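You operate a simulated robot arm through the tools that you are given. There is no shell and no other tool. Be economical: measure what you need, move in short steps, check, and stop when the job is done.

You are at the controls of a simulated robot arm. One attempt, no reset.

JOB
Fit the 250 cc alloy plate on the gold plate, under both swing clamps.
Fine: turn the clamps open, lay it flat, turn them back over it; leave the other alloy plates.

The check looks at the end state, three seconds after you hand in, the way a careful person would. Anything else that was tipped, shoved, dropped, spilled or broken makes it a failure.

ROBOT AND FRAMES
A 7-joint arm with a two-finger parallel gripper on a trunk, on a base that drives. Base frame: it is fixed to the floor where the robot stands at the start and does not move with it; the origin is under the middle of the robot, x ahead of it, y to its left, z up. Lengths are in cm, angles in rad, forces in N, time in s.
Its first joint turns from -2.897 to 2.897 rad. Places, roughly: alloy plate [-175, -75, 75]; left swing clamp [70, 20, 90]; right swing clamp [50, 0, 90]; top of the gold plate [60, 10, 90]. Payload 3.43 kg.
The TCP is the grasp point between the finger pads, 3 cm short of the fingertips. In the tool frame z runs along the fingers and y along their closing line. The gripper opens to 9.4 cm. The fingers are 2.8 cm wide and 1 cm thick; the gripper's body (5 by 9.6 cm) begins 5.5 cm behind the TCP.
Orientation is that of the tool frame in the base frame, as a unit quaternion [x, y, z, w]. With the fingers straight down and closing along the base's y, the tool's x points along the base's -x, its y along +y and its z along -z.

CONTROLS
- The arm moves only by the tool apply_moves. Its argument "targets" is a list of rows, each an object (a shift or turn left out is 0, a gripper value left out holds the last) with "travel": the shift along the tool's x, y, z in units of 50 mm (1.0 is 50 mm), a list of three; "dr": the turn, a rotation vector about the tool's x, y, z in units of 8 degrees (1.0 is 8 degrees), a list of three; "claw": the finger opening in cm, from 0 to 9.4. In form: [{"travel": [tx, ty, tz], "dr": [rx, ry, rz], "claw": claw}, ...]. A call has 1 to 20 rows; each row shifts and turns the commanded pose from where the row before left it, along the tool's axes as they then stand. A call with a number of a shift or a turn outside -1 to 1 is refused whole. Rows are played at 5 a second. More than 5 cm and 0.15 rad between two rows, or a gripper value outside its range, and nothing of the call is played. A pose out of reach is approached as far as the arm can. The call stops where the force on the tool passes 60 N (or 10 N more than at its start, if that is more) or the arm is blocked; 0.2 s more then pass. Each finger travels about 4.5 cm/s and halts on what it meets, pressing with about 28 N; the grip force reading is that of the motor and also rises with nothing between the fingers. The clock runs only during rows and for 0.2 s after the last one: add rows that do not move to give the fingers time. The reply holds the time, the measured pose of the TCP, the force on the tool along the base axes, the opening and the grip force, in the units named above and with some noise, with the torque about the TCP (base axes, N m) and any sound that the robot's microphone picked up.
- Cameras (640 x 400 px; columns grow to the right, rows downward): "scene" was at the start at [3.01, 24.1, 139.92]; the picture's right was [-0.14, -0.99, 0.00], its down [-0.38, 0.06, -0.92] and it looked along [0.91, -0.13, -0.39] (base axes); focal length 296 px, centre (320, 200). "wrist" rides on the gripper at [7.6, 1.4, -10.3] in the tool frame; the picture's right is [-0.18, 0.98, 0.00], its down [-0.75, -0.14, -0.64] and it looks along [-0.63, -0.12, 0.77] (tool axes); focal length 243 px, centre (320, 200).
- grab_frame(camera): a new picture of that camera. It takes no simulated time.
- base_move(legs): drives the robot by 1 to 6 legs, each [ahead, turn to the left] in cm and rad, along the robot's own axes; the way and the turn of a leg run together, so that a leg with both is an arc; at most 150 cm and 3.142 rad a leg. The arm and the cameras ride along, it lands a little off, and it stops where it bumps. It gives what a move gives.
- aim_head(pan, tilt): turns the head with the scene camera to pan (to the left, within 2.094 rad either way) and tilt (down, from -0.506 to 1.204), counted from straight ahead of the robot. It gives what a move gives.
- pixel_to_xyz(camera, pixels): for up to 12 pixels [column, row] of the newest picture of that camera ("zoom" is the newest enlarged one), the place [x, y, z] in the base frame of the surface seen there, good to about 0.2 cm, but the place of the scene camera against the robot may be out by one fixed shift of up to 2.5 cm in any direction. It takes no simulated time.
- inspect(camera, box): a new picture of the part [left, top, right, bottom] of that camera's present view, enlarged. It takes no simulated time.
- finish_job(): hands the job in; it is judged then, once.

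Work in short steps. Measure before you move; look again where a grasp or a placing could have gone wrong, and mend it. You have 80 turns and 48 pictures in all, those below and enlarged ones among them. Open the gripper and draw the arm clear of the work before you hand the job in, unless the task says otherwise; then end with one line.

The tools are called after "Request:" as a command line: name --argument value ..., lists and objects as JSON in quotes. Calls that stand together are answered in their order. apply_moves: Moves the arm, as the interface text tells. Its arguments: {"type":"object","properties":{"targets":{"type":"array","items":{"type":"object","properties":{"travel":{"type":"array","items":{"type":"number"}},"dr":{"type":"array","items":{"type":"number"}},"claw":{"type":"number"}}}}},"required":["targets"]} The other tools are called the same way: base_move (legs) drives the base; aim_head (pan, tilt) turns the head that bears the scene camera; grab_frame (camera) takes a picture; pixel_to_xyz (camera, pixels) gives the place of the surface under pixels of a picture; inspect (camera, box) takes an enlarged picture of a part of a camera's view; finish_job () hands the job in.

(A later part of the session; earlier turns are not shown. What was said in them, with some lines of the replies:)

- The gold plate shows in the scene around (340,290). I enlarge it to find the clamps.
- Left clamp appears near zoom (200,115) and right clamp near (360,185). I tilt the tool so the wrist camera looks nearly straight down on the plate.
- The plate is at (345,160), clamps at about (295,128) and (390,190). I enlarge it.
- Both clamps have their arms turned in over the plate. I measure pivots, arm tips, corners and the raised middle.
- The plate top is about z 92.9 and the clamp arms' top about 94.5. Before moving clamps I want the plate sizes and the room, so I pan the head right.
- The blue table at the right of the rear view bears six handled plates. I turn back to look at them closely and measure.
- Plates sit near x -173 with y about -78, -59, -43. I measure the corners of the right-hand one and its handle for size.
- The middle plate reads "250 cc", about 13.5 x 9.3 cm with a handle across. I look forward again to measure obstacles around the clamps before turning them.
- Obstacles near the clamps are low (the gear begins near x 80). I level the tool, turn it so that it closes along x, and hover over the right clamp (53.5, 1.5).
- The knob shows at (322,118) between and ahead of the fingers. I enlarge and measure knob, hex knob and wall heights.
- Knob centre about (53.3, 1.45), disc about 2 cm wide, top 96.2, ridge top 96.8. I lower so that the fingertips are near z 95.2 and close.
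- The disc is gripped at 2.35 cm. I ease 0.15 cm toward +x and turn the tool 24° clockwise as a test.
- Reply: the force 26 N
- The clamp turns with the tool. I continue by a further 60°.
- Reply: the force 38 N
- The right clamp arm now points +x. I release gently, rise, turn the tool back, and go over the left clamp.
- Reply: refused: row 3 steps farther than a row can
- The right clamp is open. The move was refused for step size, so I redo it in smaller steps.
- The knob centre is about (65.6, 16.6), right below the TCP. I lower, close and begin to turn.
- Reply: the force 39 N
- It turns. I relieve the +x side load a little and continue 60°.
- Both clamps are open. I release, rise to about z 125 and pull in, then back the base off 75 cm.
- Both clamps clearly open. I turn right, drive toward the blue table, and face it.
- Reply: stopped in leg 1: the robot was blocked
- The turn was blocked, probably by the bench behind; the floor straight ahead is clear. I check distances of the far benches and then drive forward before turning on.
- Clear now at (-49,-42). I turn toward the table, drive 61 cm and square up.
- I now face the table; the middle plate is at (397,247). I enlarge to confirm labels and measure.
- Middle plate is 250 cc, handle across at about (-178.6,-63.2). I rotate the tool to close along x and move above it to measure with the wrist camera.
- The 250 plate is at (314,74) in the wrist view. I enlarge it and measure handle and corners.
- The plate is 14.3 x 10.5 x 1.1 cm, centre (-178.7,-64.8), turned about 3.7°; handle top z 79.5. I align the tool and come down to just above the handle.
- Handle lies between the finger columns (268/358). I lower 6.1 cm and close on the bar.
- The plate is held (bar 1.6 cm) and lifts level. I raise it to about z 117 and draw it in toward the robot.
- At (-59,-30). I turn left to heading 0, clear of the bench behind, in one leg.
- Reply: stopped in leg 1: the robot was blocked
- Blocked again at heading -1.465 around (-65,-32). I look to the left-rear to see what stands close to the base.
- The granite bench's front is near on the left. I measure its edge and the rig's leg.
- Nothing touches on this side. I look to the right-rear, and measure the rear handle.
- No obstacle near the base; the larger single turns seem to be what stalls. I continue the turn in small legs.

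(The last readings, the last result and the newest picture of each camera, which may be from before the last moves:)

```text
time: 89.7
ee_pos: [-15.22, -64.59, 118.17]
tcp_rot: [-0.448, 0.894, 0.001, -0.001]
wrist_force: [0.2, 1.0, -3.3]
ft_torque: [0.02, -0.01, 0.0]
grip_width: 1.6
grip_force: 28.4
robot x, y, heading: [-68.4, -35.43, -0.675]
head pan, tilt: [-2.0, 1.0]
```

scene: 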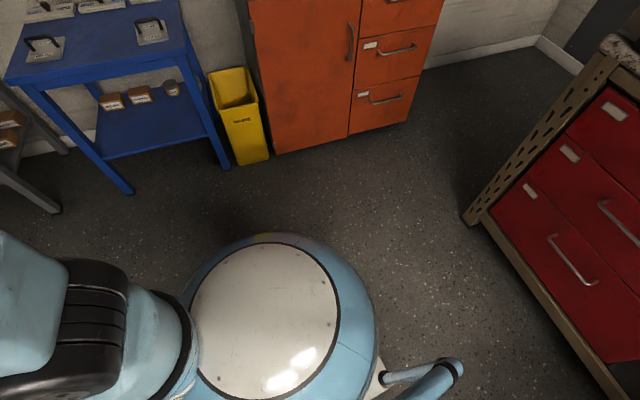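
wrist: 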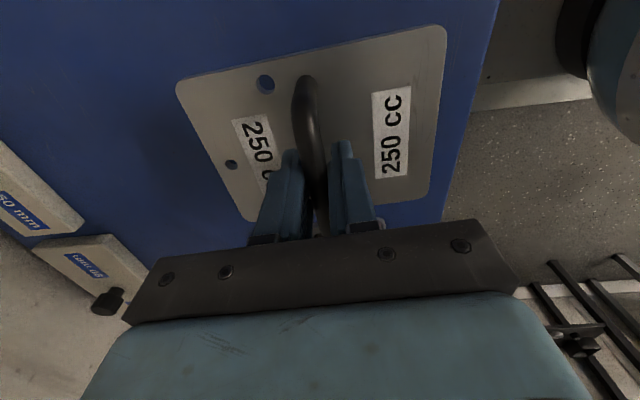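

That worked. I finish the turn to heading 0.

Request:
base_move --legs '[[0, 0.34], [0, 0.335], [-18, 0]]'

Request:
aim_head --pan 0.0 --tilt 0.4

Request:
grab_frame --camera "scene"

```text
time: 93.6
ee_pos: [-26.48, -25.03, 118.19]
tcp_rot: [0.716, -0.698, -0.001, 0.001]
wrist_force: [0.4, -0.4, -3.5]
ft_torque: [0.06, -0.01, -0.01]
grip_width: 1.61
grip_force: 28.2
robot x, y, heading: [-86.7, -38.68, -0.0]
head pan, tilt: [-2.0, 1.0]
```

```text
time: 95.5
ee_pos: [-26.47, -24.97, 118.2]
tcp_rot: [0.717, -0.697, 0.0, 0.001]
wrist_force: [0.9, 0.1, -3.3]
ft_torque: [-0.03, -0.02, 0.04]
grip_width: 1.58
grip_force: 27.9
robot x, y, heading: [-86.51, -38.92, 0.003]
head pan, tilt: [0.0, 0.4]
```

```text
14 pictures are left
```

scene: 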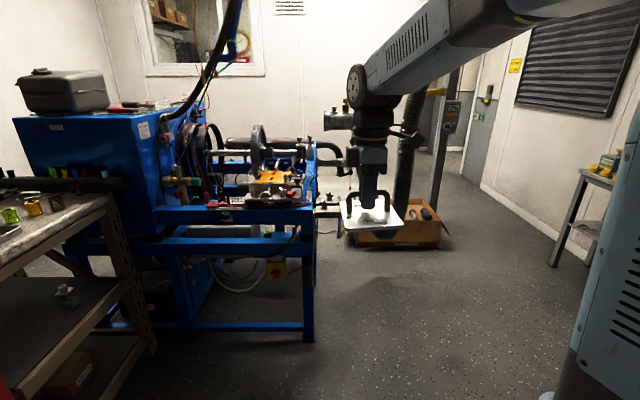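

The robot is squared up at (-87,-39) with the plate level. I measure the black pole and rig parts near the approach path.

Request:
pixel_to_xyz --camera "scene" --pixels '[[228, 20], [205, 85], [180, 108], [258, 135], [333, 120], [335, 210], [240, 45], [165, 205], [215, 60], [310, 150]]'

```text
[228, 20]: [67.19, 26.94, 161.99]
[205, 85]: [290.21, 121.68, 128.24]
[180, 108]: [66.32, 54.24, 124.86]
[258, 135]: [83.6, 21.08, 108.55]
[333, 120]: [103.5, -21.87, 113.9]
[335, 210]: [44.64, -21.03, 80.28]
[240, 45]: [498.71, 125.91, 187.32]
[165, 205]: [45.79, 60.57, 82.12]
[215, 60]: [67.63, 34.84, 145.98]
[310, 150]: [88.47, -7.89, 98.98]
```

The pole stands at x 67, y 27 and up: clear of the path. I drive an S-curve that ends about 12 cm short.

Request:
base_move --legs '[[21, 0.4], [21, 0.4], [21, -0.4], [21, -0.4]]'

```text
time: 101.2
ee_pos: [49.03, 6.74, 118.16]
tcp_rot: [0.716, -0.698, -0.001, 0.0]
wrist_force: [-0.4, -0.8, -3.5]
ft_torque: [0.1, -0.03, -0.03]
grip_width: 1.61
grip_force: 28.8
robot x, y, heading: [-10.93, -4.73, 0.009]
head pan, tilt: [0.0, 0.4]
```

The TCP is at (49.0, 6.7). I move over (59.5, 9.1) at z about 110 and look through the wrist camera.

Request:
apply_moves --targets '[{"dr": [0, 0, 0.18]}, {"travel": [-0.16, -0.7, 0]}, {"travel": [-0.16, -0.7, 0]}, {"travel": [-0.16, -0.7, 0]}, {"travel": [0, 0, 0.5]}, {"travel": [0, 0, 0.5]}, {"travel": [0, 0, 0.5]}, {}, {}]'

Request:
grab_frame --camera "wrist"

```text
time: 103.2
ee_pos: [59.66, 9.12, 110.48]
tcp_rot: [-0.707, 0.707, 0.0, -0.001]
wrist_force: [1.0, -0.1, -5.1]
ft_torque: [0.02, -0.01, 0.02]
grip_width: 1.65
grip_force: 27.5
robot x, y, heading: [-10.96, -4.46, -0.001]
head pan, tilt: [0.0, 0.4]
```

```text
13 pictures are left
```

wrist: 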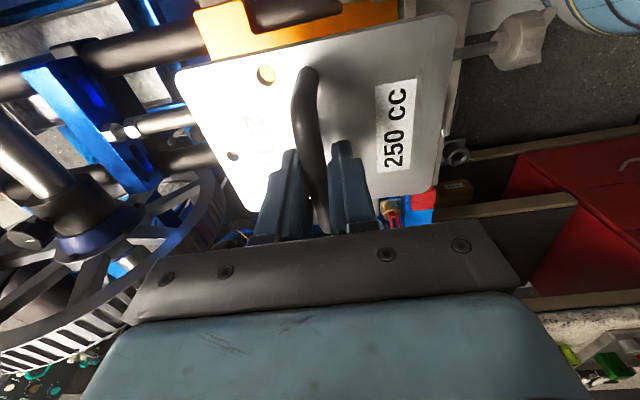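

I measure the held plate's corners and edges, and the rod end beside it.

Request:
pixel_to_xyz --camera "wrist" --pixels '[[180, 73], [450, 17], [437, 185], [248, 205], [210, 140], [445, 110], [300, 46], [380, 31], [220, 66], [307, 90], [131, 131], [188, 118]]'

```text
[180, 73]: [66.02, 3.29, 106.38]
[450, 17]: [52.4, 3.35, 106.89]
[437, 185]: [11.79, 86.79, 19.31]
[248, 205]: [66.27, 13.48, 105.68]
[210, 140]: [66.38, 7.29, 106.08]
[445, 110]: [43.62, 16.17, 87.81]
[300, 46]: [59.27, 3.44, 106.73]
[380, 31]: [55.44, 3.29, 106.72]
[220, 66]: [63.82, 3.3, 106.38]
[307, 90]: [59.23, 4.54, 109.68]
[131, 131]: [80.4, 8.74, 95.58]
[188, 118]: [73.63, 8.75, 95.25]
```

The held plate slopes slightly (+y side 0.7 low, +x side 0.5 low). I correct with a small tool tilt, nudge the position, and lower to hover.

Request:
apply_moves --targets '[{"dr": [0.26, 0, 0]}, {"dr": [0, -0.5, 0]}, {"travel": [-0.04, 0.04, 0]}, {"travel": [0, 0, 0.5]}, {"travel": [0, 0, 0.5]}, {"travel": [0, 0, 0.4]}, {}, {}]'

Request:
grab_frame --camera "wrist"

Request:
pixel_to_xyz --camera "wrist" --pixels '[[182, 75], [449, 18], [440, 100], [251, 203], [210, 140], [300, 48], [380, 33], [222, 67], [205, 125], [437, 130], [242, 190], [430, 180]]'

```text
time: 105.0
ee_pos: [59.61, 9.81, 103.6]
tcp_rot: [0.708, -0.705, -0.012, -0.037]
wrist_force: [-0.3, -0.2, -4.2]
ft_torque: [0.01, 0.0, 0.0]
grip_width: 1.61
grip_force: 27.8
robot x, y, heading: [-11.26, -4.77, 0.006]
head pan, tilt: [0.0, 0.4]
```

```text
12 pictures are left
```

wrist: 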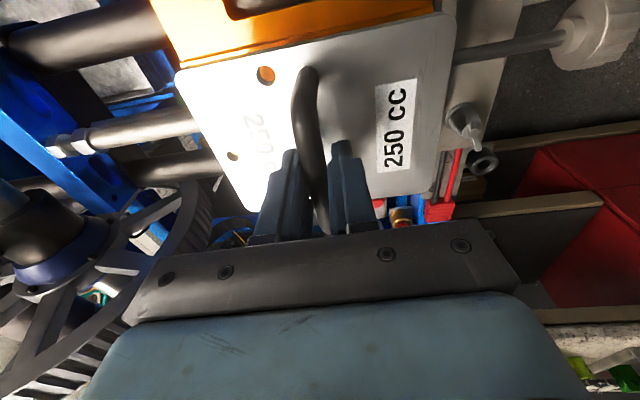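

```text
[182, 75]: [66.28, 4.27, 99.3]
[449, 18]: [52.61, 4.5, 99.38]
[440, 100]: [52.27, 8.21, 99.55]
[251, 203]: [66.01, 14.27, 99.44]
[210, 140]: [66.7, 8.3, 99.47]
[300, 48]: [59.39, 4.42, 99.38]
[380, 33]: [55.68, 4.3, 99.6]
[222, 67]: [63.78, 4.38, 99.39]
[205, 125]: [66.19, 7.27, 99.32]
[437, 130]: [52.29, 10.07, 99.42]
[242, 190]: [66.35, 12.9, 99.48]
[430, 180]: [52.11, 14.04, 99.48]
```

The plate is now level (99.3–99.5), centre about (59.35, 9.45). I lower 4.6 cm, compensating the drift toward y 9.05.

Request:
apply_moves --targets '[{"travel": [0.07, 0.02, 0.3]}, {"travel": [0.06, 0.01, 0.3]}, {"travel": [0, 0, 0.3]}, {}, {}]'

Request:
grab_frame --camera "wrist"

Request:
pixel_to_xyz --camera "wrist" --pixels '[[182, 75], [449, 18], [440, 100], [251, 203], [205, 125], [300, 48], [380, 33], [222, 67], [437, 130], [242, 190], [300, 30], [430, 180]]'

```text
time: 106.2
ee_pos: [59.54, 9.41, 99.07]
tcp_rot: [0.707, -0.706, -0.012, -0.036]
wrist_force: [0.2, -1.0, -5.1]
ft_torque: [0.01, 0.01, 0.01]
grip_width: 1.6
grip_force: 28.0
robot x, y, heading: [-11.56, -4.62, 0.009]
head pan, tilt: [0.0, 0.4]
```

```text
11 pictures are left
```

wrist: 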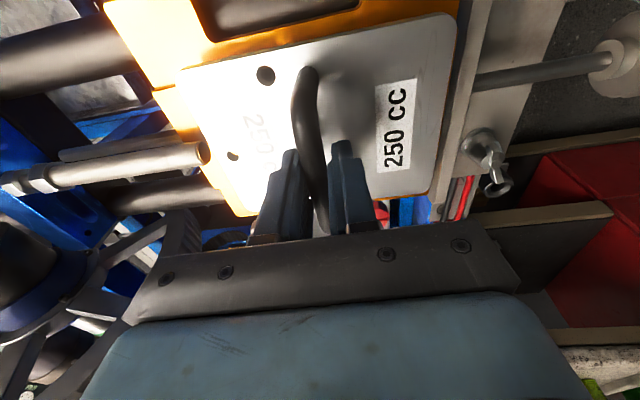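

```text
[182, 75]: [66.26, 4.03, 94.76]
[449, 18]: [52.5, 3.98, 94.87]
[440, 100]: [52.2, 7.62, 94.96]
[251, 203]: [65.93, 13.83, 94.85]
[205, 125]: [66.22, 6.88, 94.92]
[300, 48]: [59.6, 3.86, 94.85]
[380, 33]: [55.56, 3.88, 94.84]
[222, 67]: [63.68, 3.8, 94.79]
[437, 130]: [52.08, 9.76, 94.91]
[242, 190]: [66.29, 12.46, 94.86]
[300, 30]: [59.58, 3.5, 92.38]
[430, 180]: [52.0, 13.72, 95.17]
```

The plate is level at top z 94.85, about 0.9 cm above its seat. I check the rod end's gap at (203,152) before touching down.

Request:
pixel_to_xyz --camera "wrist" --pixels '[[198, 150], [203, 146], [204, 155], [206, 160], [212, 140], [216, 152], [190, 140], [220, 165]]'

```text
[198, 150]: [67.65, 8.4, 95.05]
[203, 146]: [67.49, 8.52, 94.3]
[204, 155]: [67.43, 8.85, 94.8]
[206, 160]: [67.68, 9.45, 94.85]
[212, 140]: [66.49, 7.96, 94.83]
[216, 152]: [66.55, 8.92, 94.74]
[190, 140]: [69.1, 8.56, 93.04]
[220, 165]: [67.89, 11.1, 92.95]
```

There is a 0.8 cm gap to the rod. I lower the last 0.9 cm in small steps.

Request:
apply_moves --targets '[{"travel": [0, 0, 0.06]}, {"travel": [0, 0, 0.06]}, {"travel": [0, 0, 0.04]}, {"travel": [0, 0, 0.03]}, {}]'

Request:
pixel_to_xyz --camera "wrist" --pixels '[[182, 75]]'

```text
time: 107.4
ee_pos: [59.57, 9.46, 98.22]
tcp_rot: [0.707, -0.706, -0.012, -0.036]
wrist_force: [-0.8, 0.6, -4.2]
ft_torque: [0.06, -0.01, 0.01]
grip_width: 1.6
grip_force: 28.3
robot x, y, heading: [-10.87, -4.69, 0.004]
head pan, tilt: [0.0, 0.4]
```

```text
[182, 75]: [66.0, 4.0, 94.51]
```

No contact yet (force still the weight). I go on in 1 mm steps.

Request:
apply_moves --targets '[{"travel": [0, 0, 0.02]}, {"travel": [0, 0, 0.02]}, {}]'

```text
time: 108.2
ee_pos: [59.71, 9.53, 98.09]
tcp_rot: [0.708, -0.705, -0.012, -0.038]
wrist_force: [2.8, 1.8, 10.0]
ft_torque: [-0.53, -0.02, -0.06]
grip_width: 1.59
grip_force: 28.0
robot x, y, heading: [-11.32, -4.64, 0.004]
head pan, tilt: [0.0, 0.4]
```

Contact made. I release, rise clear of the handle, and look.

Request:
apply_moves --targets '[{"claw": 2.6}, {}, {"claw": 4.5}, {}, {}, {"travel": [0, 0, -0.4]}, {"travel": [0, 0, -0.6]}, {"travel": [0, 0, -0.8]}, {"dr": [0, 0.5, 0]}, {"dr": [-0.26, 0, 0]}, {"travel": [0, 0, -0.8]}, {}, {}]'

Request:
grab_frame --camera "wrist"

```text
time: 111.0
ee_pos: [59.38, 8.96, 111.13]
tcp_rot: [-0.707, 0.707, 0.0, -0.001]
wrist_force: [0.8, 0.0, -0.3]
ft_torque: [0.0, -0.02, -0.03]
grip_width: 4.47
grip_force: 0.1
robot x, y, heading: [-10.9, -4.18, 0.007]
head pan, tilt: [0.0, 0.4]
```

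```text
10 pictures are left
```

wrist: 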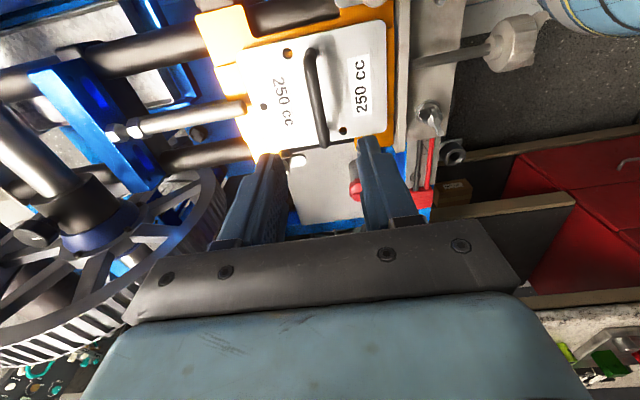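

The plate lies on the gold plate. I measure its corners.

Request:
pixel_to_xyz --camera "wrist" --pixels '[[224, 56], [381, 24], [386, 125], [254, 150], [345, 60], [270, 80], [300, 160], [325, 30]]'

```text
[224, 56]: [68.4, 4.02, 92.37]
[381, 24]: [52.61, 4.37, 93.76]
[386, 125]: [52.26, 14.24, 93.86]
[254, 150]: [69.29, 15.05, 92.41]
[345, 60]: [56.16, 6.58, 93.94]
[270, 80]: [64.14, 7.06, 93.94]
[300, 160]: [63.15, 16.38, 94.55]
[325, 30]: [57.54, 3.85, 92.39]
```

The plate lies flat at z 93.9, spanning y about 4.0–14.3. I go over the left clamp knob (65.7,16.6) with the tool turned to match its open position.

Request:
apply_moves --targets '[{"travel": [-0.5, -0.42, 0]}, {"travel": [-0.5, -0.42, 0]}, {"travel": [-0.52, -0.42, 0]}, {"dr": [0, 0, 1]}, {"dr": [0, 0, 1]}, {"dr": [0, 0, 1]}, {"dr": [0, 0, 1]}, {"dr": [0, 0, 1]}, {"dr": [0, 0, 1]}, {"dr": [0, 0, 1]}, {"dr": [0, 0, 1]}, {"dr": [0, 0, 1]}, {"dr": [0, 0, 1]}, {"dr": [0, 0, 0.6], "claw": 3.8}, {"travel": [0, 0, 0.7]}, {}, {}]'

Request:
grab_frame --camera "wrist"

```text
time: 114.6
ee_pos: [65.74, 16.58, 107.32]
tcp_rot: [-0.044, 0.999, 0.0, 0.0]
wrist_force: [-0.3, -0.8, 0.3]
ft_torque: [0.02, 0.0, -0.03]
grip_width: 3.78
grip_force: 0.1
robot x, y, heading: [-10.63, -4.44, 0.006]
head pan, tilt: [0.0, 0.4]
```

```text
9 pictures are left
```

wrist: 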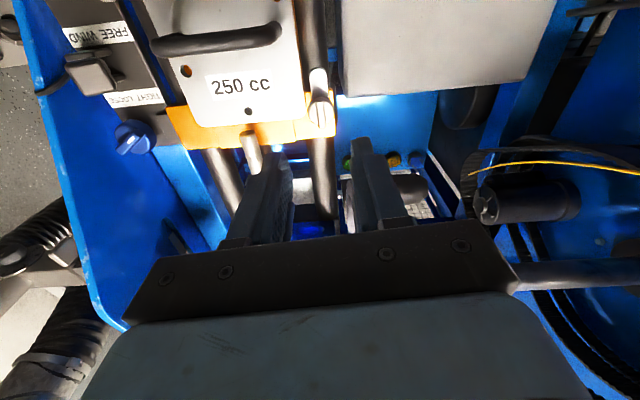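

The knob at (319,113) sits as it did before a good grip. I lower 9 cm, close, and start turning back.

Request:
apply_moves --targets '[{"travel": [0, 0, 0.6]}, {"travel": [0, 0, 0.6]}, {"travel": [0, 0, 0.4]}, {"travel": [0, 0, 0.2]}, {}, {"claw": 1.2}, {}, {}, {}, {}]'

Request:
apply_moves --targets '[{"dr": [0, 0, -0.6]}, {"dr": [0, 0, -0.8]}, {"dr": [0, 0, -0.8]}, {"dr": [0, 0, -0.8]}, {"dr": [0, 0, -0.8]}, {}]'

```text
time: 116.8
ee_pos: [65.56, 16.53, 98.29]
tcp_rot: [-0.046, 0.999, -0.001, -0.001]
wrist_force: [-1.6, -7.7, -6.1]
ft_torque: [-0.25, -0.26, -0.01]
grip_width: 2.34
grip_force: 44.9
robot x, y, heading: [-11.09, -4.74, 0.003]
head pan, tilt: [0.0, 0.4]
```

```text
time: 118.2
ee_pos: [65.71, 16.39, 98.42]
tcp_rot: [-0.306, 0.952, 0.001, -0.001]
wrist_force: [-6.4, -22.0, -11.3]
ft_torque: [-0.91, 0.47, -0.07]
grip_width: 2.29
grip_force: 45.2
robot x, y, heading: [-11.38, -4.5, 0.006]
head pan, tilt: [0.0, 0.4]
```

It turns without undue force. I continue 54° more so that the arm is straight over the plate.

Request:
apply_moves --targets '[{"dr": [0, 0, -0.8]}, {"dr": [0, 0, -0.8]}, {"dr": [0, 0, -0.8]}, {"dr": [0, 0, -0.8]}, {"dr": [0, 0, -0.8]}, {"dr": [0, 0, -0.8]}, {"dr": [0, 0, -0.8]}, {"dr": [0, 0, -0.8]}, {"dr": [0, 0, -0.4]}, {}, {}]'

Request:
inspect --camera "wrist" --box '[220, 20, 460, 220]'

```text
time: 120.6
ee_pos: [65.89, 16.25, 98.45]
tcp_rot: [-0.706, 0.708, 0.001, 0.001]
wrist_force: [41.7, -27.7, 18.0]
ft_torque: [-0.43, -1.35, -0.09]
grip_width: 2.26
grip_force: 45.1
robot x, y, heading: [-11.12, -4.6, 0.004]
head pan, tilt: [0.0, 0.4]
```

```text
2.00 times, centred on (340, 120) of wrist
```

zoom: 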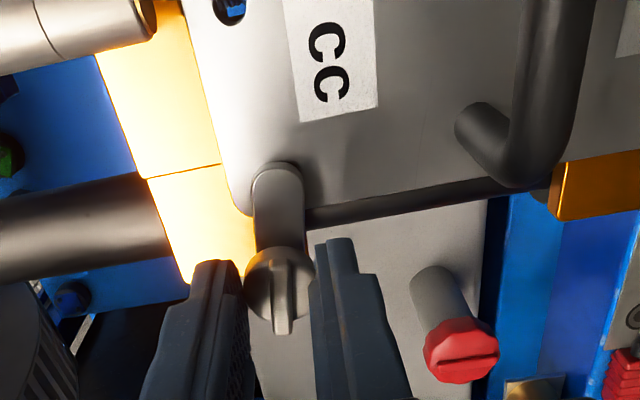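

The left arm now lies over the plate's corner. I release, rise and move over the right clamp (53.4, 1.45).

Request:
apply_moves --targets '[{"claw": 3.8}, {}, {}, {"travel": [0, 0, -0.6]}, {"travel": [0, 0, -0.8]}, {"travel": [0, 0, -0.8]}, {"travel": [0, 0, -0.4]}, {}, {}]'

Request:
apply_moves --targets '[{"travel": [0.6, 0.5, 0]}, {"travel": [0.6, 0.5, 0]}, {"travel": [0.6, 0.5, 0]}, {"travel": [0.6, 0.5, 0]}, {"travel": [0.56, 0.47, 0]}, {"dr": [0, 0, 1]}, {"dr": [0, 0, 1]}, {"dr": [0, 0, 1]}, {"dr": [0, 0, 1]}, {"dr": [0, 0, 1]}, {"dr": [0, 0, 1]}, {"dr": [0, 0, 1]}, {"dr": [0, 0, 1]}, {"dr": [0, 0, 1]}, {"dr": [0, 0, 1]}, {"dr": [0, 0, 0.6]}, {"travel": [0, 0, 0.9]}, {}, {}]'

Request:
grab_frame --camera "wrist"

```text
time: 122.6
ee_pos: [65.68, 16.27, 111.7]
tcp_rot: [0.707, -0.707, -0.001, 0.0]
wrist_force: [-0.5, 0.6, 0.1]
ft_torque: [0.0, -0.02, -0.01]
grip_width: 3.81
grip_force: 0.1
robot x, y, heading: [-11.53, -4.26, 0.01]
head pan, tilt: [0.0, 0.4]
```

```text
time: 126.6
ee_pos: [53.26, 1.85, 106.92]
tcp_rot: [-0.045, 0.999, 0.0, -0.002]
wrist_force: [0.8, -0.1, -0.6]
ft_torque: [0.02, 0.06, 0.02]
grip_width: 3.78
grip_force: 0.1
robot x, y, heading: [-11.05, -4.4, 0.007]
head pan, tilt: [0.0, 0.4]
```

```text
7 pictures are left
```

wrist: 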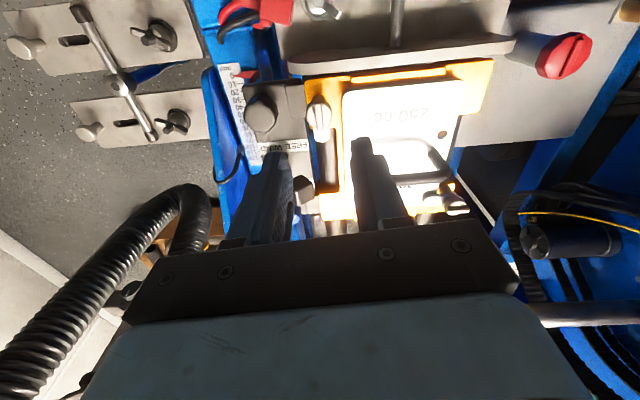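

The knob at (319,115) is where it should be. I correct y by 0.35 cm, lower, grip and begin turning.

Request:
apply_moves --targets '[{"travel": [-0.02, -0.075, 0.5]}, {"travel": [0, 0, 0.6]}, {"travel": [0, 0, 0.4]}, {"travel": [0, 0, 0.23]}, {}, {"claw": 1.2}, {}, {}, {}, {}]'

Request:
apply_moves --targets '[{"dr": [0, 0, -0.6]}, {"dr": [0, 0, -0.8]}, {"dr": [0, 0, -0.8]}, {"dr": [0, 0, -0.8]}, {"dr": [0, 0, -0.8]}, {}]'

```text
time: 128.8
ee_pos: [53.32, 1.33, 98.23]
tcp_rot: [-0.045, 0.999, 0.0, -0.001]
wrist_force: [-4.0, 27.2, -9.0]
ft_torque: [0.69, 0.06, 0.11]
grip_width: 2.74
grip_force: 13.4
robot x, y, heading: [-10.94, -4.48, 0.007]
head pan, tilt: [0.0, 0.4]
```

```text
time: 130.2
ee_pos: [53.31, 1.4, 98.29]
tcp_rot: [-0.306, 0.952, 0.0, -0.001]
wrist_force: [-14.8, 16.5, -6.3]
ft_torque: [0.32, 0.63, 0.08]
grip_width: 2.52
grip_force: 11.4
robot x, y, heading: [-11.17, -4.56, 0.004]
head pan, tilt: [0.0, 0.4]
```

The grip reads wider and weaker (2.5 cm, 11 N) than before. I look.

Request:
inspect --camera "wrist" --box '[220, 40, 420, 220]'

```text
2.22 times, centred on (320, 130) of wrist
```

zoom: 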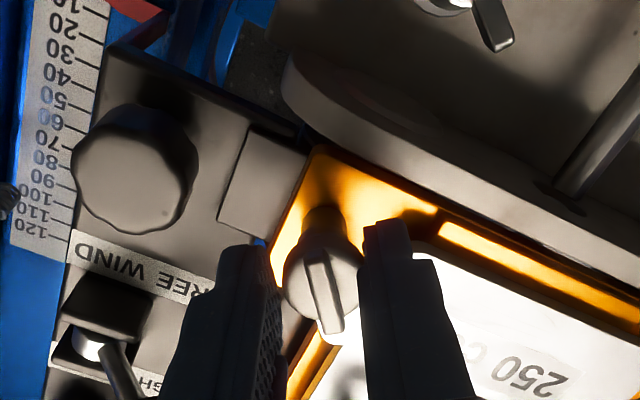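

The ridge is still nearly aligned with the tool, so it is turning. I continue 54°.

Request:
apply_moves --targets '[{"claw": 0.8}, {}, {"dr": [0, 0, -0.8]}, {"dr": [0, 0, -0.8]}, {"dr": [0, 0, -0.8]}, {"dr": [0, 0, -0.8]}, {"dr": [0, 0, -0.8]}, {"dr": [0, 0, -0.8]}, {"dr": [0, 0, -0.8]}, {"dr": [0, 0, -0.8]}, {"dr": [0, 0, -0.4]}, {}, {}]'

Request:
inspect --camera "wrist" --box '[220, 40, 420, 220]'

```text
time: 133.0
ee_pos: [53.38, 1.32, 98.42]
tcp_rot: [-0.707, 0.708, 0.0, 0.0]
wrist_force: [3.6, -2.8, -0.6]
ft_torque: [-0.05, -0.1, -0.09]
grip_width: 2.31
grip_force: 44.7
robot x, y, heading: [-10.77, -4.44, 0.01]
head pan, tilt: [0.0, 0.4]
```

```text
2.22 times, centred on (320, 130) of wrist
```

zoom: 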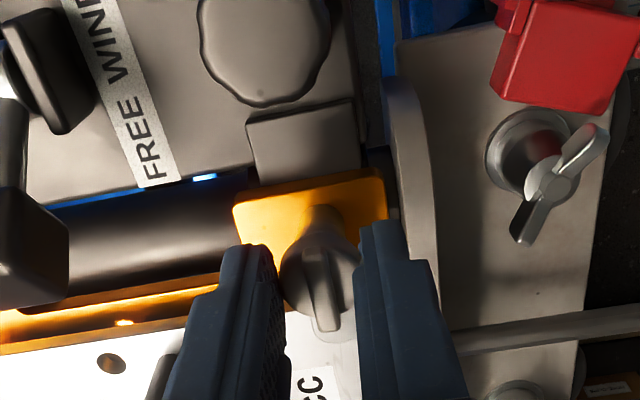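

The right arm points in over the plate. I release, rise, and tilt to look at the whole.

Request:
apply_moves --targets '[{"claw": 3.8}, {}, {}, {"travel": [0, 0, -0.6]}, {"travel": [0, 0, -0.8]}, {"travel": [0, 0, -0.9]}, {"travel": [0, 0, -0.9]}, {"travel": [0, 0, -0.9]}, {"travel": [0, 0, -0.9]}, {"travel": [0.9, 0, 0]}, {"travel": [0.9, 0, 0]}, {"travel": [0.6, -0.6, 0]}, {}, {}]'

Request:
inspect --camera "wrist" --box '[160, 0, 480, 200]'

```text
time: 136.0
ee_pos: [56.31, -10.81, 123.32]
tcp_rot: [-0.707, 0.707, 0.0, 0.0]
wrist_force: [-0.2, -0.2, -0.1]
ft_torque: [0.0, -0.01, -0.03]
grip_width: 3.82
grip_force: 0.1
robot x, y, heading: [-10.87, -4.56, 0.007]
head pan, tilt: [0.0, 0.4]
```

```text
2.00 times, centred on (320, 100) of wrist
```

zoom: 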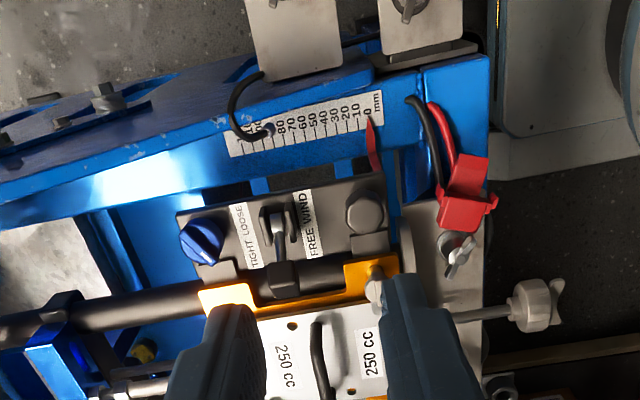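

That view is partly hidden by the fingers. I use the scene camera for the final check.

Request:
aim_head --pan -0.1 --tilt 0.55

Request:
inspect --camera "scene" --box '[250, 130, 430, 250]'

```text
time: 136.7
ee_pos: [56.3, -10.76, 123.4]
tcp_rot: [-0.707, 0.707, 0.0, 0.0]
wrist_force: [0.5, 0.2, -0.4]
ft_torque: [0.0, 0.01, -0.01]
grip_width: 3.79
grip_force: 0.1
robot x, y, heading: [-11.33, -4.63, 0.008]
head pan, tilt: [-0.099, 0.55]
```

```text
3.33 times, centred on (340, 190) of scene
```

zoom: 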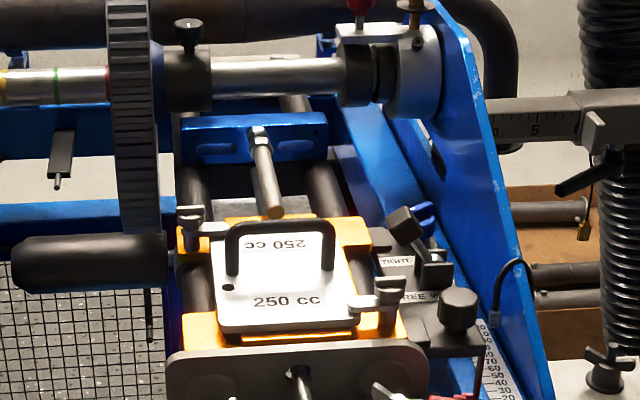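

Both clamps appear turned in over a flat plate. One closer look to confirm overlap.

Request:
inspect --camera "scene" --box '[295, 180, 375, 235]'

Request:
pixel_to_xyz --camera "zoom" --pixels '[[180, 330], [440, 330], [180, 200], [330, 260]]'

```text
7.27 times, centred on (335, 208) of scene
```

zoom: 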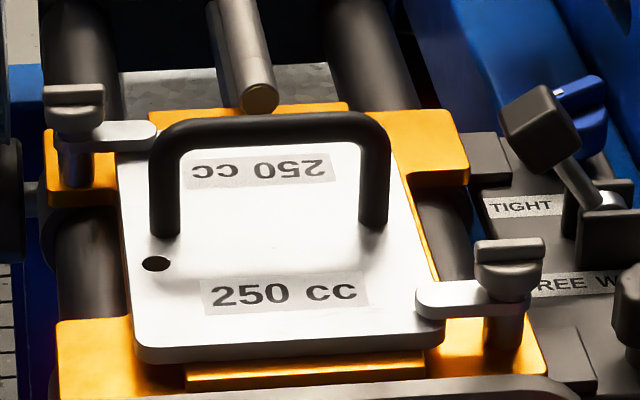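

```text
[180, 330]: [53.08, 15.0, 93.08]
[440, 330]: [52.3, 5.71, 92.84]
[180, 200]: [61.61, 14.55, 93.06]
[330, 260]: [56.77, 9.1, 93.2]
```

The plate is flat and both clamp arms overlap its edges. The gripper is open and clear, so I hand in.

Request:
finish_job

```text
The job is handed in.
```

The 250 cc alloy plate lies flat on the gold plate with both swing clamps turned back over its edges, the other alloy plates were left alone, and the job is handed in.
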